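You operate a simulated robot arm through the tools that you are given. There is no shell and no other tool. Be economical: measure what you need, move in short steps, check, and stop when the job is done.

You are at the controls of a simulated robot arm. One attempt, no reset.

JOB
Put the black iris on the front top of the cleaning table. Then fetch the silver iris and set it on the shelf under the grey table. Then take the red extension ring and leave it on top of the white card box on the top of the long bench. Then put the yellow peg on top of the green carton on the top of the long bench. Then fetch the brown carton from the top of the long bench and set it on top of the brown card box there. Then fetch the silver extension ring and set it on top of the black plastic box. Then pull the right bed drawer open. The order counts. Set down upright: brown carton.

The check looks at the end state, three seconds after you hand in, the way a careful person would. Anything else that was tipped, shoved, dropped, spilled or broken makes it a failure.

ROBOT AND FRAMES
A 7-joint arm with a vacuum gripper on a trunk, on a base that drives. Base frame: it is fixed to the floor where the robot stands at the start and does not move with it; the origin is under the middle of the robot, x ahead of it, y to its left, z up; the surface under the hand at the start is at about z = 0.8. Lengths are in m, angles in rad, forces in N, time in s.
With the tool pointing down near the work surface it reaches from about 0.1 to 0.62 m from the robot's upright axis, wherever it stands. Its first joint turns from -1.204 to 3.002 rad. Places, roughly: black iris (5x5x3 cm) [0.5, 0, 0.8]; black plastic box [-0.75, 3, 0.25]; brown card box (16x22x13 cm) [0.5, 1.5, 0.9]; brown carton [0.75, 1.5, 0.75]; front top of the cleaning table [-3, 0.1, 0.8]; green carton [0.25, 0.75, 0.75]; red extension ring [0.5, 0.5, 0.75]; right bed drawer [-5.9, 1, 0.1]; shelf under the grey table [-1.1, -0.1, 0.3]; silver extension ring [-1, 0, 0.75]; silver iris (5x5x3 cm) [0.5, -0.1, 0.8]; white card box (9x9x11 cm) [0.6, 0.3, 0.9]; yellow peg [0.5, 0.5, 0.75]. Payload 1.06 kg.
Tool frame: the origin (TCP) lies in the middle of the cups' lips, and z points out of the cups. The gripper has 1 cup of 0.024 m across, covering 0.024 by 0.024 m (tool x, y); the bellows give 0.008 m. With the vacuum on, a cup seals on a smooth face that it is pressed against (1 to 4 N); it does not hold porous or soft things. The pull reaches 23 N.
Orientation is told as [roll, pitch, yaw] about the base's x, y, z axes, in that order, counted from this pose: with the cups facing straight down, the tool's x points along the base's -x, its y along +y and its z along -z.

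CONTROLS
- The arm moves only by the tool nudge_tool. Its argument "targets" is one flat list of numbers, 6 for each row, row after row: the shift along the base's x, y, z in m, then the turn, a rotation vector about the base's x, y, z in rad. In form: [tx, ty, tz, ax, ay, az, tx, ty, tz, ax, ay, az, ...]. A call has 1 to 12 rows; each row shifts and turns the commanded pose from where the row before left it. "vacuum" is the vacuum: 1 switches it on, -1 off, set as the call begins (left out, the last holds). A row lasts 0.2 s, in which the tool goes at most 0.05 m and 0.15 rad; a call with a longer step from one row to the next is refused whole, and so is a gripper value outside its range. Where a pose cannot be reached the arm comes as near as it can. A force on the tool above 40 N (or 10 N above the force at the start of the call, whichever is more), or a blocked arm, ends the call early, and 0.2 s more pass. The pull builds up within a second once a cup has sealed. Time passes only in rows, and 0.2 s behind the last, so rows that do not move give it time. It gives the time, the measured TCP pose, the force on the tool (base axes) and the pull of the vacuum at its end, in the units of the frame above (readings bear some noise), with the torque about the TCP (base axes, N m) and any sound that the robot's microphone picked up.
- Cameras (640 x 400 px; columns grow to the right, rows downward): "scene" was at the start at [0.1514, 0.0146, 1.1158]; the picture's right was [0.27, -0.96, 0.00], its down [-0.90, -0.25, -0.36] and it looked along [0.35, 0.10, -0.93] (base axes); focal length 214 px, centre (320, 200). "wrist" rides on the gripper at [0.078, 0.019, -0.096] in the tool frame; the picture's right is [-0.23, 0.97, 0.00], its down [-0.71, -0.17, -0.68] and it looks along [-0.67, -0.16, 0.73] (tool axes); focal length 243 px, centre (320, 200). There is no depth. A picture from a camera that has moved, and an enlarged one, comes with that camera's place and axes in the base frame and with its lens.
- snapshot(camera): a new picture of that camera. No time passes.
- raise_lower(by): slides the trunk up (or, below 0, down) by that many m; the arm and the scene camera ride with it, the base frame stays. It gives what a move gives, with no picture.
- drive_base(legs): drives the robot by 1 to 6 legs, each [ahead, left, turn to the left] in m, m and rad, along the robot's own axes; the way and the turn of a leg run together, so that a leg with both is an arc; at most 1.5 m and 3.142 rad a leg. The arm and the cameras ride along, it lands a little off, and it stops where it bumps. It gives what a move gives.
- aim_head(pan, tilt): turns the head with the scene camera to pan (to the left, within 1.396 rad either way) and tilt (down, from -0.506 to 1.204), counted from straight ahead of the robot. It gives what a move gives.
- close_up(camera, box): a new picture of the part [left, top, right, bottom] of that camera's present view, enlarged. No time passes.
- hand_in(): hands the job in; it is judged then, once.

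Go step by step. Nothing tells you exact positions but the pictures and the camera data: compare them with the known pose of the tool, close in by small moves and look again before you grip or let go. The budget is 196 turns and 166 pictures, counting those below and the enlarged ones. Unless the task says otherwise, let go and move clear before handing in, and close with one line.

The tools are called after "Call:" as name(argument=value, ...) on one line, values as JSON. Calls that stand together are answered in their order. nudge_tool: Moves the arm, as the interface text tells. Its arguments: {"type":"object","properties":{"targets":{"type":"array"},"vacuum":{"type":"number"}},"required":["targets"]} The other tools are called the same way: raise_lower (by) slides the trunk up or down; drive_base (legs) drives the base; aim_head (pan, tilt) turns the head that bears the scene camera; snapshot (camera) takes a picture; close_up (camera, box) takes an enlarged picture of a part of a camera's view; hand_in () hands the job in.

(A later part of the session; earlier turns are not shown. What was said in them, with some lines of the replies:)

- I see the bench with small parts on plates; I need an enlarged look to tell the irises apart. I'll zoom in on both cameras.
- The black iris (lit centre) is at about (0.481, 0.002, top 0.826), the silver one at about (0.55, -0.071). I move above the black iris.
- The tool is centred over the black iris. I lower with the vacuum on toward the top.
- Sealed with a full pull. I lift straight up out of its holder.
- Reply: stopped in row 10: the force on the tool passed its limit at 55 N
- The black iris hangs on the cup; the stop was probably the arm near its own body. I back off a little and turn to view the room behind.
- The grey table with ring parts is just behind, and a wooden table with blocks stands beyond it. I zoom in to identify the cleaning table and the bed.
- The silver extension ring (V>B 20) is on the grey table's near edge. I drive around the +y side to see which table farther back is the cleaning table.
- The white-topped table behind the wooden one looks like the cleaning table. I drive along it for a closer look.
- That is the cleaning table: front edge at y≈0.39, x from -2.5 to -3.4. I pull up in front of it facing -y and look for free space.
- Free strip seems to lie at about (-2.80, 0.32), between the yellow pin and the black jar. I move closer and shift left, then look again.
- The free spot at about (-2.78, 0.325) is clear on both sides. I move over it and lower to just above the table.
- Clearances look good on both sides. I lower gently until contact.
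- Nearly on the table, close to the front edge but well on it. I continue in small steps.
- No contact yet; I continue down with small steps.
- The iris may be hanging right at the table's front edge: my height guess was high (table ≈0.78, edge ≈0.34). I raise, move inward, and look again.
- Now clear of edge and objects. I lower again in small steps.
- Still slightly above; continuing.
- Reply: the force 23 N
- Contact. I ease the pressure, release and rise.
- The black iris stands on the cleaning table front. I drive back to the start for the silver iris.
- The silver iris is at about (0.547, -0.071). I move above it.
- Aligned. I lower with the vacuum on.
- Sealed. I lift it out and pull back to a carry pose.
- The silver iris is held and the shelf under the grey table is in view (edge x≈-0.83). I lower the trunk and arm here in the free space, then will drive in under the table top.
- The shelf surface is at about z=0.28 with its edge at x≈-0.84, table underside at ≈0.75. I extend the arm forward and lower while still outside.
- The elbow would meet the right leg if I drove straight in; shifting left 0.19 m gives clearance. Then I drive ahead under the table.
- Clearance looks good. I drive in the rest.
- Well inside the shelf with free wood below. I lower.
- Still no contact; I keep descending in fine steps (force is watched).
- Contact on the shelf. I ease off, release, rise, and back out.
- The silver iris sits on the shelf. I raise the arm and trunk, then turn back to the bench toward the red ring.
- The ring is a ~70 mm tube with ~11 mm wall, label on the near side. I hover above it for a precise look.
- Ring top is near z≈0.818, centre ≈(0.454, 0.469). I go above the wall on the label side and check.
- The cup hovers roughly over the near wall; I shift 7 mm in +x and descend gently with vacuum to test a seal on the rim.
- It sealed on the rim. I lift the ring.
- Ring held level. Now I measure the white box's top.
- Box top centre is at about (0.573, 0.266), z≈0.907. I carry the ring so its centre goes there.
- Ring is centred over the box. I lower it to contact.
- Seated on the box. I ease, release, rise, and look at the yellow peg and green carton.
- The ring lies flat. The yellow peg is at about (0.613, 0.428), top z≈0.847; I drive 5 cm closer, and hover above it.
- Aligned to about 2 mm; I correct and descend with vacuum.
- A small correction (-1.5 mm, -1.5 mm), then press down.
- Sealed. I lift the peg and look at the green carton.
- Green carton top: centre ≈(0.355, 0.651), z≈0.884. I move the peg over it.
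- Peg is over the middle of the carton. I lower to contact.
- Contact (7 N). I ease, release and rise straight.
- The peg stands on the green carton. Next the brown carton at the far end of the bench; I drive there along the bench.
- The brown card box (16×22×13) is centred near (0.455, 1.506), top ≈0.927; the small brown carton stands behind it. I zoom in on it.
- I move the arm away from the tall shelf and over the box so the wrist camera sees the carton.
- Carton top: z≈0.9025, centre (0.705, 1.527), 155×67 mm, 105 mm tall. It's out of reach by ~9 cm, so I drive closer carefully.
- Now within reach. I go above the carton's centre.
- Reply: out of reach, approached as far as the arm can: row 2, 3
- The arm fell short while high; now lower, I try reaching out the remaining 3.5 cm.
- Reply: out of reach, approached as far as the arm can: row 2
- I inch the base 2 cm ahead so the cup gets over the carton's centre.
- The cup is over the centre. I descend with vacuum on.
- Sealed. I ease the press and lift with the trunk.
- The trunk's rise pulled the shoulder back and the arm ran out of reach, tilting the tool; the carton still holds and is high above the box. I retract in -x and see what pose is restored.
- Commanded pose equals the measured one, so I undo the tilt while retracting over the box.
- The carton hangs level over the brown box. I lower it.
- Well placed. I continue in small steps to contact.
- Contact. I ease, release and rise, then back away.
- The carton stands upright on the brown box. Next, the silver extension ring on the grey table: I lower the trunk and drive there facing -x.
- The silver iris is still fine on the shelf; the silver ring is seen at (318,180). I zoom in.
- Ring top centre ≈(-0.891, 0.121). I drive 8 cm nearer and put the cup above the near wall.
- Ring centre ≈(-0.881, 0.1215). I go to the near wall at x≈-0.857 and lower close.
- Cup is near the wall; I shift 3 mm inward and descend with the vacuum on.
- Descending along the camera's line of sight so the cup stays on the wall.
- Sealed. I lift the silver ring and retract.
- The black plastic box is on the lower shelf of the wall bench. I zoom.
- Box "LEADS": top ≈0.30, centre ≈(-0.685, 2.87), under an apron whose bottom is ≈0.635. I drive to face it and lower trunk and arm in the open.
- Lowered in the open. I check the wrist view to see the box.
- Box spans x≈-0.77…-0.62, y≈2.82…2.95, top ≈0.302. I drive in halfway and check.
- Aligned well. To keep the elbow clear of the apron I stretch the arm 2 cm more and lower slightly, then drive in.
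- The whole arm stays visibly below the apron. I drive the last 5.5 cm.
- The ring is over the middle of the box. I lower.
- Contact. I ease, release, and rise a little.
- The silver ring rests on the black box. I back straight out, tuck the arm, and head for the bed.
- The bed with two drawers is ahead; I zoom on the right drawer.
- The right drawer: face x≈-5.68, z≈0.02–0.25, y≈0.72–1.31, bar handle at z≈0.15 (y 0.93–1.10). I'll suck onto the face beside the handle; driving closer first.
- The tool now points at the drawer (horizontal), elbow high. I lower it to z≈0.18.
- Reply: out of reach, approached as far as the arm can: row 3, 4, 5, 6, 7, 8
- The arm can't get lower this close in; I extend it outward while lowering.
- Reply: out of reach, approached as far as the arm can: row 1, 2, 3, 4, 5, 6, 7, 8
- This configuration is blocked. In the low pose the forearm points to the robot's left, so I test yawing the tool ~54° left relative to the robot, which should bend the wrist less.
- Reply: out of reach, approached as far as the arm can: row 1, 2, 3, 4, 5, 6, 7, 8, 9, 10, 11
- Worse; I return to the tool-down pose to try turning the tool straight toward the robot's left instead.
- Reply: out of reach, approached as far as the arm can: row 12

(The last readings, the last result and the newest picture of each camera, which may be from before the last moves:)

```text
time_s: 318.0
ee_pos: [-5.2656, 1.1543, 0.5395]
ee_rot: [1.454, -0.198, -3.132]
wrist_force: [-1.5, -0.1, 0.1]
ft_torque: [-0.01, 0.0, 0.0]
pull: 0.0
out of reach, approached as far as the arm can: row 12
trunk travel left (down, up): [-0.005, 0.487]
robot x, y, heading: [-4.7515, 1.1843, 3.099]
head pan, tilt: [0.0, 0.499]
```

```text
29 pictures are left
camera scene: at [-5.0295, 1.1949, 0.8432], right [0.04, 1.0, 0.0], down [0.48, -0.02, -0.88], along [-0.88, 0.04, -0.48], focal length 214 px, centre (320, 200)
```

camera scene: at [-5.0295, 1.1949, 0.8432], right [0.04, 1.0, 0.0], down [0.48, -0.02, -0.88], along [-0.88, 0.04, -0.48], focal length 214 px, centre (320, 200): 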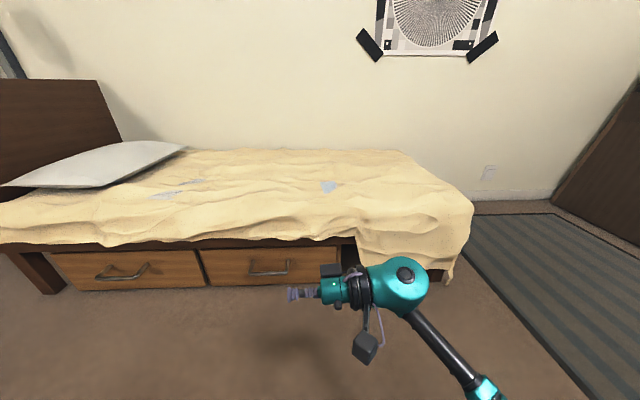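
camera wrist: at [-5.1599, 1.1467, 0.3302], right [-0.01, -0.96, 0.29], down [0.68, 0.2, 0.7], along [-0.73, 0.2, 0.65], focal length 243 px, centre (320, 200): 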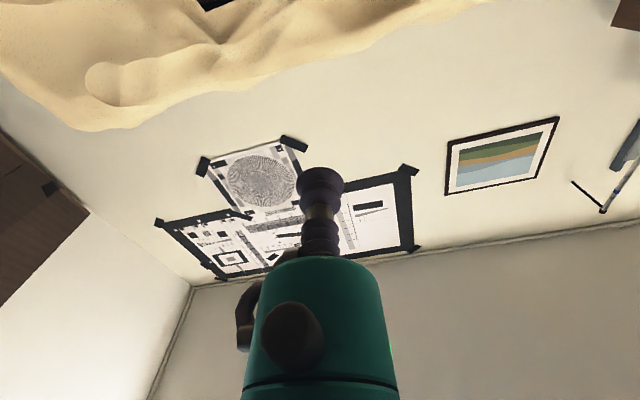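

This works: the tool points left with a relaxed arm. I test lowering in this configuration.

Call:
nudge_tool(targets=[0, 0, -0.04, 0, 0, 0, 0, 0, -0.04, 0, 0, 0, 0, 0, -0.04, 0, 0, 0, 0, 0, -0.04, 0, 0, 0, 0, 0, -0.04, 0, 0, 0, 0, 0, -0.04, 0, 0, 0, 0, 0, -0.04, 0, 0, 0, 0, 0, -0.04, 0, 0, 0])

Call:
snapshot(camera="scene")

```text
time_s: 319.8
ee_pos: [-5.2657, 1.154, 0.5316]
ee_rot: [1.454, -0.197, -3.132]
wrist_force: [0.5, 0.3, -0.7]
ft_torque: [-0.04, 0.04, -0.01]
pull: 0.1
out of reach, approached as far as the arm can: row 1, 2, 3, 4, 5, 6, 7, 8
trunk travel left (down, up): [-0.005, 0.487]
robot x, y, heading: [-4.7561, 1.1822, 3.1]
head pan, tilt: [0.0, 0.499]
```

```text
28 pictures are left
camera scene: at [-5.0295, 1.1949, 0.8432], right [0.04, 1.0, 0.0], down [0.48, -0.02, -0.88], along [-0.88, 0.04, -0.48], focal length 214 px, centre (320, 200)
```

scene: 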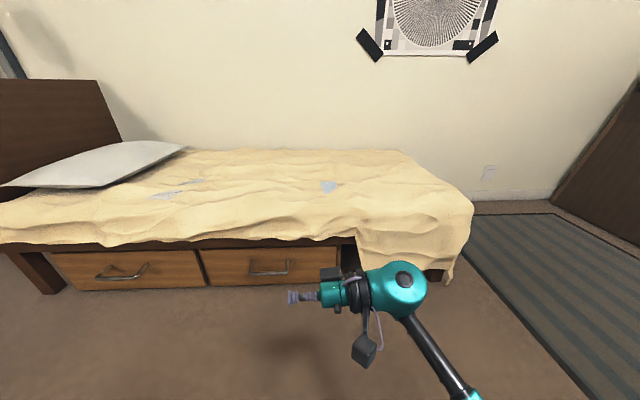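

A wrist limit is met. From this low-elbow configuration I turn the tool part-way back toward forward and retry lowering.

Call:
nudge_tool(targets=[0, 0, 0, 0, 0, -0.13, 0, 0, 0, 0, 0, -0.13, 0, 0, 0, 0, 0, -0.13, 0, 0, 0, 0, 0, -0.13, 0, 0, 0, 0, 0, -0.13, 0, 0, -0.04, 0, 0, 0, 0, 0, -0.04, 0, 0, 0, 0, 0, -0.04, 0, 0, 0, 0, 0, -0.04, 0, 0, 0, 0, 0, -0.04, 0, 0, 0, 0, 0, -0.04, 0, 0, 0, 0, 0, -0.04, 0, 0, 0])

Call:
snapshot(camera="scene")

```text
time_s: 322.4
ee_pos: [-5.2653, 1.1545, 0.2539]
ee_rot: [1.455, -0.199, 2.503]
wrist_force: [-0.2, -0.1, -0.6]
ft_torque: [0.01, 0.01, 0.04]
pull: 0.1
trunk travel left (down, up): [-0.005, 0.487]
robot x, y, heading: [-4.7524, 1.1859, 3.098]
head pan, tilt: [0.0, 0.499]
```

```text
27 pictures are left
camera scene: at [-5.0295, 1.1949, 0.8432], right [0.04, 1.0, 0.0], down [0.48, -0.02, -0.88], along [-0.88, 0.04, -0.48], focal length 214 px, centre (320, 200)
```

scene: 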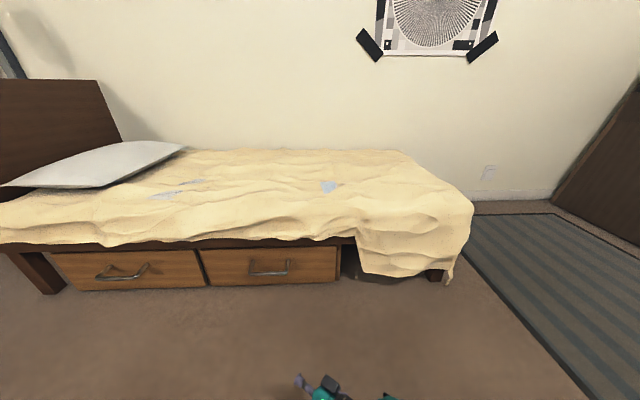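

It reaches z≈0.25 now, tool pointing ≈52° left of forward. I level the tool, extend a bit and lower to 0.18.

Call:
nudge_tool(targets=[-0.02, 0, -0.02, -0.045, 0.035, 0, -0.02, 0, -0.02, -0.044, 0.034, 0, -0.02, 0, -0.02, 0, 0, 0, 0, 0, -0.014, 0, 0, 0, 0, 0, 0, 0, 0, 0])

Call:
aim_head(pan=0.2, tilt=0.9)

Call:
snapshot(camera="scene")

Call:
snapshot(camera="wrist")

```text
time_s: 323.6
ee_pos: [-5.2993, 1.1556, 0.216]
ee_rot: [1.57, -0.2, 2.481]
wrist_force: [-0.5, 0.1, -0.3]
ft_torque: [0.0, 0.01, 0.0]
pull: 0.0
out of reach, approached as far as the arm can: row 2, 3, 4
trunk travel left (down, up): [-0.005, 0.487]
robot x, y, heading: [-4.7513, 1.1848, 3.1]
head pan, tilt: [0.0, 0.499]
```

```text
time_s: 324.4
ee_pos: [-5.299, 1.1568, 0.2151]
ee_rot: [1.571, -0.199, 2.48]
wrist_force: [-0.2, -0.1, -0.4]
ft_torque: [0.03, 0.01, 0.01]
pull: 0.1
trunk travel left (down, up): [-0.005, 0.487]
robot x, y, heading: [-4.7508, 1.1844, 3.1]
head pan, tilt: [0.201, 0.901]
```

```text
26 pictures are left
camera scene: at [-5.0132, 1.1792, 0.8094], right [-0.16, 0.99, 0.0], down [0.77, 0.12, -0.62], along [-0.61, -0.1, -0.78], focal length 214 px, centre (320, 200)
```

scene: 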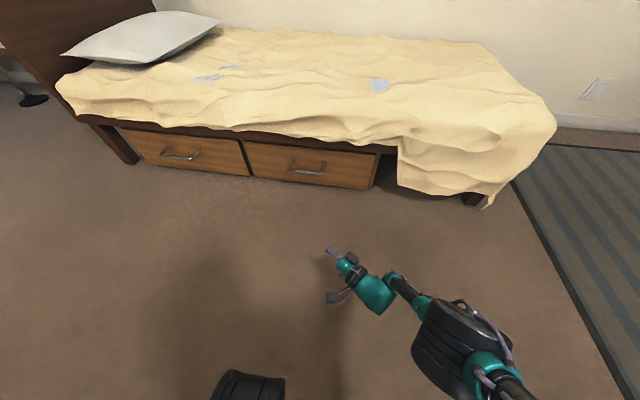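

```text
25 pictures are left
camera wrist: at [-5.1758, 1.1827, 0.219], right [-0.03, 0.02, 1.0], down [-0.15, 0.99, -0.03], along [-0.99, -0.15, -0.03], focal length 243 px, centre (320, 200)
```

wrist: 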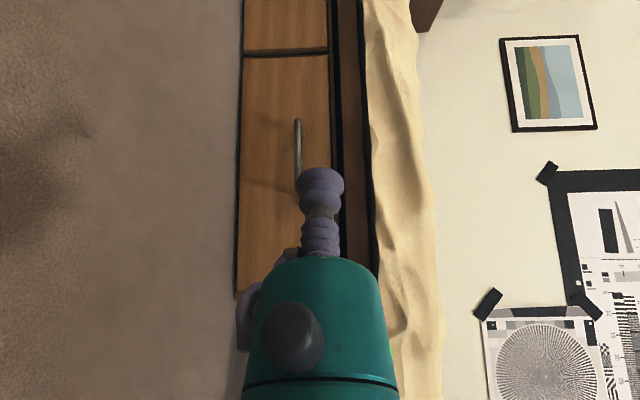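

The wrist camera shows the drawer face free to the right of the handle (y 1.10–1.30, z 0.03–0.225). I retract slightly to get lower, then turn the robot so the tool points at -x.

Call:
nudge_tool(targets=[0.015, 0, -0.015, 0, 0, 0, 0.01, 0, -0.02, 0, 0, 0, 0, 0, -0.01, 0, 0, 0, 0, 0, 0, 0, 0, 0])

Call:
drive_base(legs=[[0, 0, -0.91]])

```text
time_s: 325.4
ee_pos: [-5.2728, 1.1565, 0.2012]
ee_rot: [1.571, -0.2, 2.479]
wrist_force: [0.7, 0.7, -0.2]
ft_torque: [0.03, 0.0, -0.02]
pull: 0.1
out of reach, approached as far as the arm can: row 1, 2, 3
trunk travel left (down, up): [-0.005, 0.487]
robot x, y, heading: [-4.7557, 1.1832, 3.1]
head pan, tilt: [0.201, 0.901]
```

```text
time_s: 328.2
ee_pos: [-5.0903, 1.5807, 0.2013]
ee_rot: [1.572, -0.198, 1.561]
wrist_force: [-0.2, 0.3, 0.3]
ft_torque: [-0.02, -0.01, -0.01]
pull: 0.0
trunk travel left (down, up): [-0.005, 0.487]
robot x, y, heading: [-4.7522, 1.1835, 2.18]
head pan, tilt: [0.201, 0.901]
```

Tool now points at -x. I try to get a little lower by retracting and using the last trunk travel.

Call:
raise_lower(by=-0.005)

Call:
nudge_tool(targets=[0.017, -0.025, 0, 0, 0, 0, 0, 0, -0.015, 0, 0, 0, 0, 0, -0.015, 0, 0, 0])

Call:
snapshot(camera="wrist")

```text
time_s: 328.7
ee_pos: [-5.0899, 1.58, 0.1981]
ee_rot: [1.57, -0.2, 1.562]
wrist_force: [0.0, 0.7, -0.4]
ft_torque: [0.03, -0.01, 0.02]
pull: 0.0
trunk travel left (down, up): [0.0, 0.492]
robot x, y, heading: [-4.7545, 1.1821, 2.183]
head pan, tilt: [0.201, 0.901]
```

```text
time_s: 329.5
ee_pos: [-5.0703, 1.5524, 0.1822]
ee_rot: [1.569, -0.201, 1.558]
wrist_force: [-0.9, -0.8, 0.3]
ft_torque: [-0.02, 0.01, -0.02]
pull: 0.0
out of reach, approached as far as the arm can: row 3
trunk travel left (down, up): [0.0, 0.492]
robot x, y, heading: [-4.7499, 1.1843, 2.188]
head pan, tilt: [0.201, 0.901]
```

```text
24 pictures are left
camera wrist: at [-4.9744, 1.4721, 0.1859], right [0.0, 0.04, 1.0], down [0.69, 0.72, -0.03], along [-0.72, 0.69, -0.03], focal length 243 px, centre (320, 200)
```

wrist: 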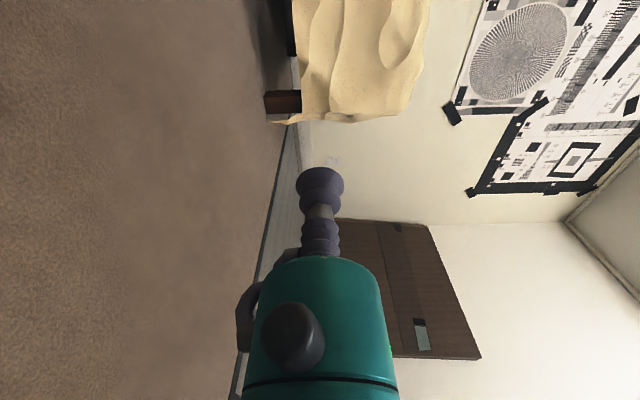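

z≈0.18 now. I drive the robot: first -y by 0.35, then toward the bed, and look.

Call:
drive_base(legs=[[-0.288, 0.203, 0], [0.23, 0.327, 0]])

Call:
aim_head(pan=0.5, tilt=0.9)

Call:
snapshot(camera="scene")

Call:
snapshot(camera="wrist")

```text
time_s: 335.0
ee_pos: [-5.4682, 1.2102, 0.182]
ee_rot: [1.567, -0.202, 1.546]
wrist_force: [-0.2, 0.0, 0.4]
ft_torque: [0.02, 0.0, 0.03]
pull: 0.1
trunk travel left (down, up): [0.0, 0.492]
robot x, y, heading: [-5.1536, 0.8375, 2.17]
head pan, tilt: [0.201, 0.901]
```

```text
time_s: 335.8
ee_pos: [-5.4678, 1.2106, 0.1821]
ee_rot: [1.567, -0.199, 1.547]
wrist_force: [-1.2, 0.3, 0.3]
ft_torque: [-0.01, 0.0, 0.0]
pull: 0.1
trunk travel left (down, up): [0.0, 0.492]
robot x, y, heading: [-5.1546, 0.8346, 2.166]
head pan, tilt: [0.499, 0.901]
```

```text
23 pictures are left
camera scene: at [-5.3271, 1.0268, 0.8068], right [0.46, 0.89, 0.0], down [0.7, -0.36, -0.62], along [-0.55, 0.28, -0.78], focal length 214 px, centre (320, 200)
```

scene: 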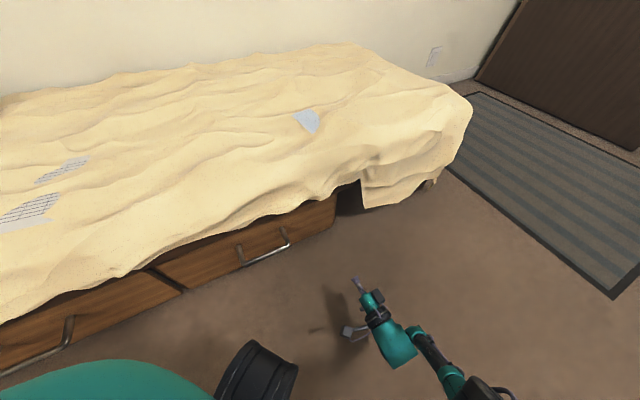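

```text
22 pictures are left
camera wrist: at [-5.3736, 1.1283, 0.1859], right [0.0, 0.04, 1.0], down [0.7, 0.71, -0.03], along [-0.71, 0.7, -0.03], focal length 243 px, centre (320, 200)
```

wrist: 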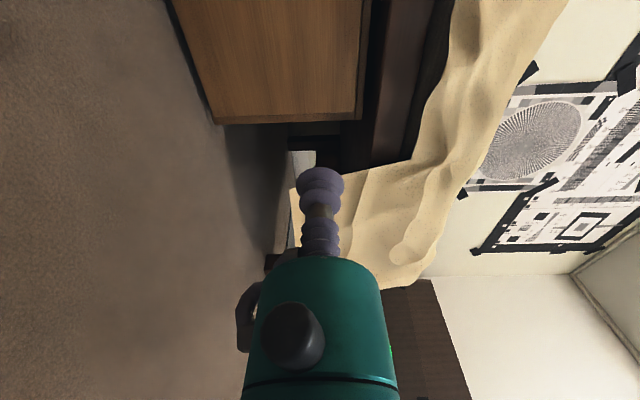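

Tool is level and beside the handle. To keep the base clear of the bed, I first test extending the arm toward -x.

Call:
nudge_tool(targets=[-0.02, 0, 0, 0, 0, 0, -0.02, 0, 0, 0, 0, 0, -0.02, 0, 0, 0, 0, 0, 0, 0, 0, 0, 0, 0])

```text
time_s: 336.8
ee_pos: [-5.5189, 1.2051, 0.2037]
ee_rot: [1.568, -0.201, 1.548]
wrist_force: [0.1, 0.0, -0.7]
ft_torque: [0.0, 0.0, 0.02]
pull: 0.0
out of reach, approached as far as the arm can: row 1, 2, 3
trunk travel left (down, up): [0.0, 0.492]
robot x, y, heading: [-5.1497, 0.8374, 2.169]
head pan, tilt: [0.499, 0.901]
```

Gained 5 cm at z≈0.204, still on the face. I drive 11 cm closer.

Call:
drive_base(legs=[[0.062, 0.091, 0]])

Call:
snapshot(camera="scene")

Call:
snapshot(camera="wrist")

```text
time_s: 338.3
ee_pos: [-5.6292, 1.2051, 0.2027]
ee_rot: [1.568, -0.201, 1.548]
wrist_force: [-0.7, -0.7, 0.4]
ft_torque: [0.02, -0.02, 0.03]
pull: 0.1
trunk travel left (down, up): [0.0, 0.492]
robot x, y, heading: [-5.2692, 0.836, 2.165]
head pan, tilt: [0.499, 0.901]
```

```text
21 pictures are left
camera scene: at [-5.4384, 1.026, 0.8068], right [0.46, 0.89, 0.0], down [0.7, -0.36, -0.62], along [-0.55, 0.28, -0.78], focal length 214 px, centre (320, 200)
```

scene: 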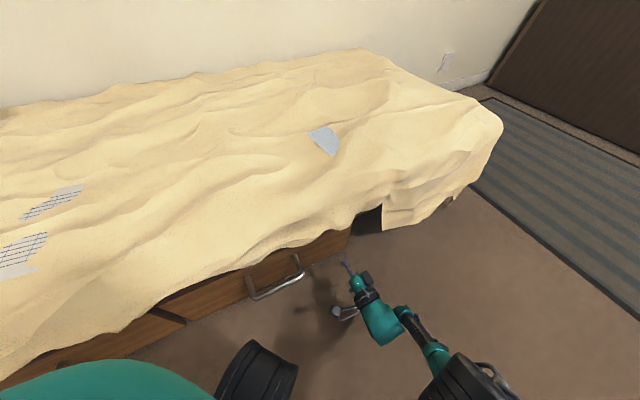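

```text
20 pictures are left
camera wrist: at [-5.5346, 1.1225, 0.2063], right [0.0, 0.04, 1.0], down [0.7, 0.71, -0.03], along [-0.71, 0.7, -0.03], focal length 243 px, centre (320, 200)
```

wrist: 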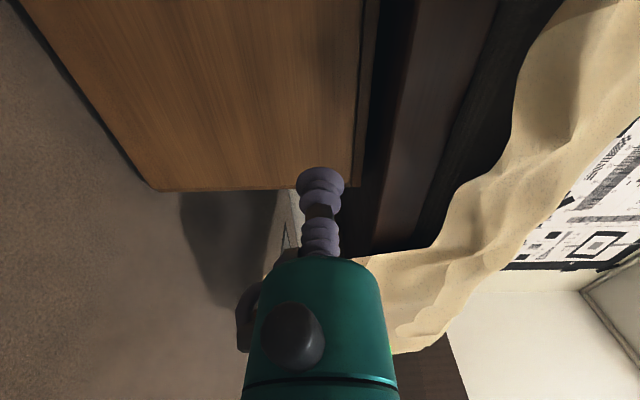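

Triangulating again puts the drawer face at x≈-5.75, right edge y≈1.316, z 0–0.236. I drive 10 cm nearer, shifting 2 cm to +y.

Call:
drive_base(legs=[[0.075, 0.076, 0]])

Call:
snapshot(camera="scene")

Call:
snapshot(camera="wrist")

```text
time_s: 339.6
ee_pos: [-5.7337, 1.2251, 0.2022]
ee_rot: [1.568, -0.2, 1.544]
wrist_force: [-0.4, 0.1, 0.1]
ft_torque: [-0.02, -0.02, -0.02]
pull: 0.1
trunk travel left (down, up): [0.0, 0.492]
robot x, y, heading: [-5.3701, 0.856, 2.163]
head pan, tilt: [0.499, 0.901]
```

```text
19 pictures are left
camera scene: at [-5.5427, 1.0464, 0.8068], right [0.46, 0.89, 0.0], down [0.7, -0.36, -0.62], along [-0.55, 0.28, -0.78], focal length 214 px, centre (320, 200)
```

scene: 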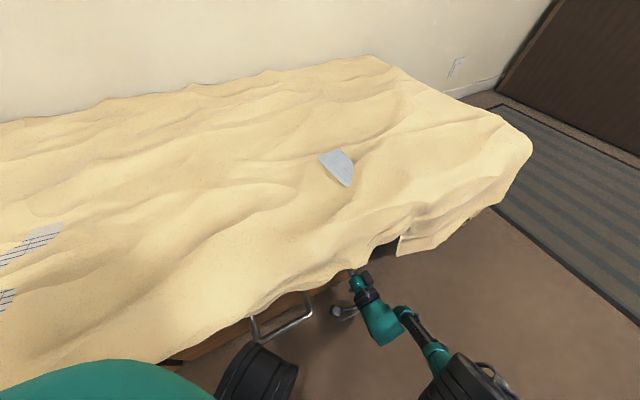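

```text
18 pictures are left
camera wrist: at [-5.6388, 1.143, 0.2063], right [0.0, 0.04, 1.0], down [0.7, 0.71, -0.03], along [-0.71, 0.7, -0.03], focal length 243 px, centre (320, 200)
```

wrist: 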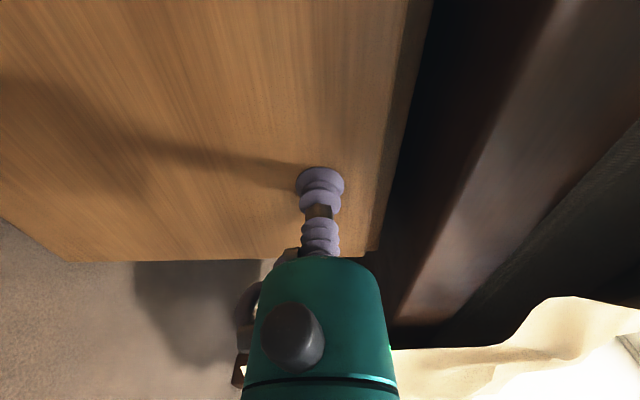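

The cup is just short of the face. Vacuum on, small steps forward.

Call:
nudge_tool(targets=[-0.004, 0, 0, 0, 0, 0, -0.004, 0, 0, 0, 0, 0, -0.003, 0, 0, 0, 0, 0, 0, 0, 0, 0, 0, 0, 0, 0, 0, 0, 0, 0], vacuum=1)

```text
time_s: 340.8
ee_pos: [-5.7401, 1.2244, 0.2051]
ee_rot: [1.563, -0.202, 1.547]
wrist_force: [19.3, 6.6, -17.3]
ft_torque: [0.0, 0.26, 0.22]
pull: 23.0
out of reach, approached as far as the arm can: row 2
trunk travel left (down, up): [0.0, 0.492]
robot x, y, heading: [-5.3722, 0.8565, 2.166]
head pan, tilt: [0.499, 0.901]
```

Sealed on the drawer face. I pull gently with the arm first.

Call:
nudge_tool(targets=[0.003, 0, 0, 0, 0, 0, 0.005, 0, 0, 0, 0, 0, 0.006, 0, 0, 0, 0, 0, 0.008, 0, 0, 0, 0, 0, 0.008, 0, 0, 0, 0, 0, 0.008, 0, 0, 0, 0, 0])

Call:
snapshot(camera="scene")

```text
time_s: 342.2
ee_pos: [-5.7043, 1.2234, 0.2061]
ee_rot: [1.569, -0.201, 1.546]
wrist_force: [1.2, -2.9, 5.1]
ft_torque: [-0.01, -0.02, 0.0]
pull: 23.2
trunk travel left (down, up): [0.0, 0.492]
robot x, y, heading: [-5.3677, 0.857, 2.168]
head pan, tilt: [0.499, 0.901]
```

```text
17 pictures are left
camera scene: at [-5.5426, 1.0461, 0.8069], right [0.46, 0.89, 0.0], down [0.7, -0.36, -0.62], along [-0.55, 0.28, -0.78], focal length 214 px, centre (320, 200)
```

scene: 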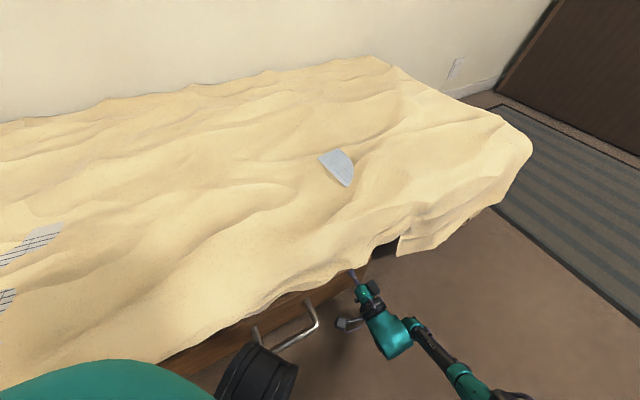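

The drawer follows. Now I pull it with the base moving in +x, so the base stays clear of it.

Call:
drive_base(legs=[[-0.034, -0.05, 0]])

```text
time_s: 343.3
ee_pos: [-5.6437, 1.2243, 0.2047]
ee_rot: [1.57, -0.201, 1.547]
wrist_force: [1.5, -10.4, 1.4]
ft_torque: [0.0, 0.02, -0.04]
pull: 23.3
trunk travel left (down, up): [0.0, 0.492]
robot x, y, heading: [-5.3144, 0.8595, 2.164]
head pan, tilt: [0.499, 0.901]
```

Holding. Another 0.1 m.

Call:
drive_base(legs=[[-0.0584, -0.081, 0]])

Call:
snapshot(camera="scene")

```text
time_s: 344.7
ee_pos: [-5.5436, 1.2216, 0.2047]
ee_rot: [1.569, -0.2, 1.544]
wrist_force: [0.8, 10.0, 0.8]
ft_torque: [0.02, 0.0, 0.05]
pull: 22.8
trunk travel left (down, up): [0.0, 0.492]
robot x, y, heading: [-5.2103, 0.8541, 2.168]
head pan, tilt: [0.499, 0.901]
```

```text
16 pictures are left
camera scene: at [-5.3826, 1.0434, 0.8068], right [0.46, 0.89, 0.0], down [0.7, -0.36, -0.62], along [-0.55, 0.28, -0.78], focal length 214 px, centre (320, 200)
```

scene: 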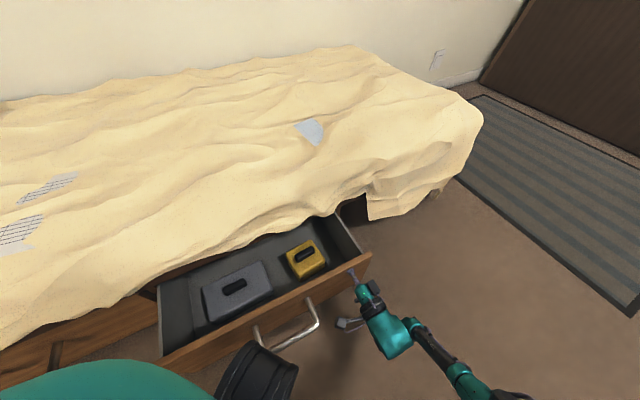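

The drawer is open about 0.2 m. I pull another 0.12 m.

Call:
drive_base(legs=[[-0.064, -0.099, 0]])

Call:
snapshot(camera="scene")

```text
time_s: 346.2
ee_pos: [-5.4292, 1.2223, 0.2051]
ee_rot: [1.568, -0.2, 1.547]
wrist_force: [1.2, -10.6, 0.9]
ft_torque: [-0.02, 0.0, -0.04]
pull: 23.1
trunk travel left (down, up): [0.0, 0.492]
robot x, y, heading: [-5.0947, 0.8577, 2.167]
head pan, tilt: [0.499, 0.901]
```

```text
15 pictures are left
camera scene: at [-5.2667, 1.0454, 0.8068], right [0.46, 0.89, 0.0], down [0.7, -0.36, -0.62], along [-0.55, 0.28, -0.78], focal length 214 px, centre (320, 200)
```

scene: 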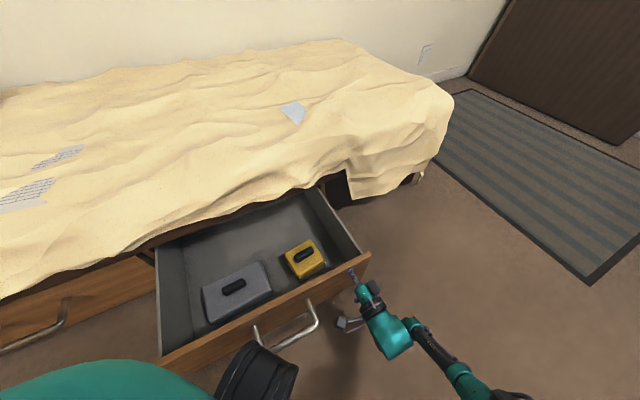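

Open about 0.31 m. One more short pull toward the stop, then release.

Call:
drive_base(legs=[[-0.031, -0.04, 0]])

Call:
nudge_tool(targets=[0, 0, 0, 0, 0, 0, 0, 0, 0, 0, 0, 0, 0, 0, 0, 0, 0, 0, 0, 0, 0, 0, 0, 0, 0.005, 0, 0, 0, 0, 0, 0.015, 0, 0, 0, 0, 0, 0.02, 0, 0, 0, 0, 0], vacuum=-1)

Call:
drive_base(legs=[[-0.11, -0.166, 0]])

Call:
snapshot(camera="scene")

```text
time_s: 347.2
ee_pos: [-5.378, 1.2198, 0.2052]
ee_rot: [1.568, -0.201, 1.545]
wrist_force: [0.6, 10.7, 4.7]
ft_torque: [-0.02, 0.01, 0.06]
pull: 23.1
trunk travel left (down, up): [0.0, 0.492]
robot x, y, heading: [-5.0441, 0.8512, 2.166]
head pan, tilt: [0.499, 0.901]
```

```text
time_s: 348.9
ee_pos: [-5.3357, 1.2207, 0.2057]
ee_rot: [1.569, -0.2, 1.543]
wrist_force: [0.2, -0.1, -0.6]
ft_torque: [0.01, -0.01, 0.0]
pull: 0.0
trunk travel left (down, up): [0.0, 0.492]
robot x, y, heading: [-5.0452, 0.8529, 2.165]
head pan, tilt: [0.499, 0.901]
```

```text
time_s: 350.9
ee_pos: [-5.1374, 1.2213, 0.2061]
ee_rot: [1.569, -0.2, 1.545]
wrist_force: [-0.8, 0.1, -0.5]
ft_torque: [0.02, 0.01, 0.02]
pull: 0.0
trunk travel left (down, up): [0.0, 0.492]
robot x, y, heading: [-4.8405, 0.853, 2.163]
head pan, tilt: [0.499, 0.901]
```

```text
14 pictures are left
camera scene: at [-5.0179, 1.043, 0.8068], right [0.46, 0.89, 0.0], down [0.7, -0.36, -0.62], along [-0.55, 0.28, -0.78], focal length 214 px, centre (320, 200)
```

scene: 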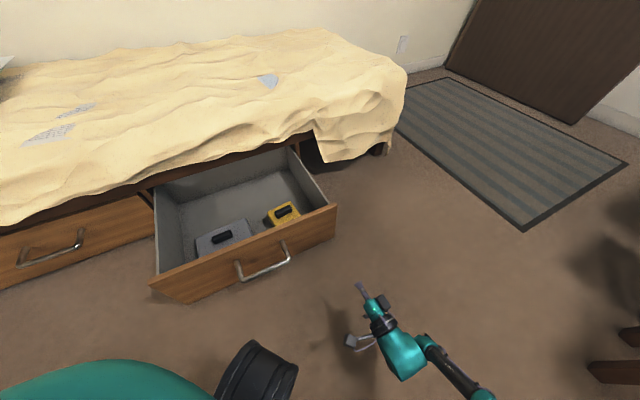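

The right drawer stands wide open, everything else is placed, and the robot is clear, so I hand in.

Call:
hand_in()

```text
The job is handed in.
```

All seven steps were done in order, each item checked by camera where I left it, and the job is handed in; the right bed drawer is open about 0.36 m.
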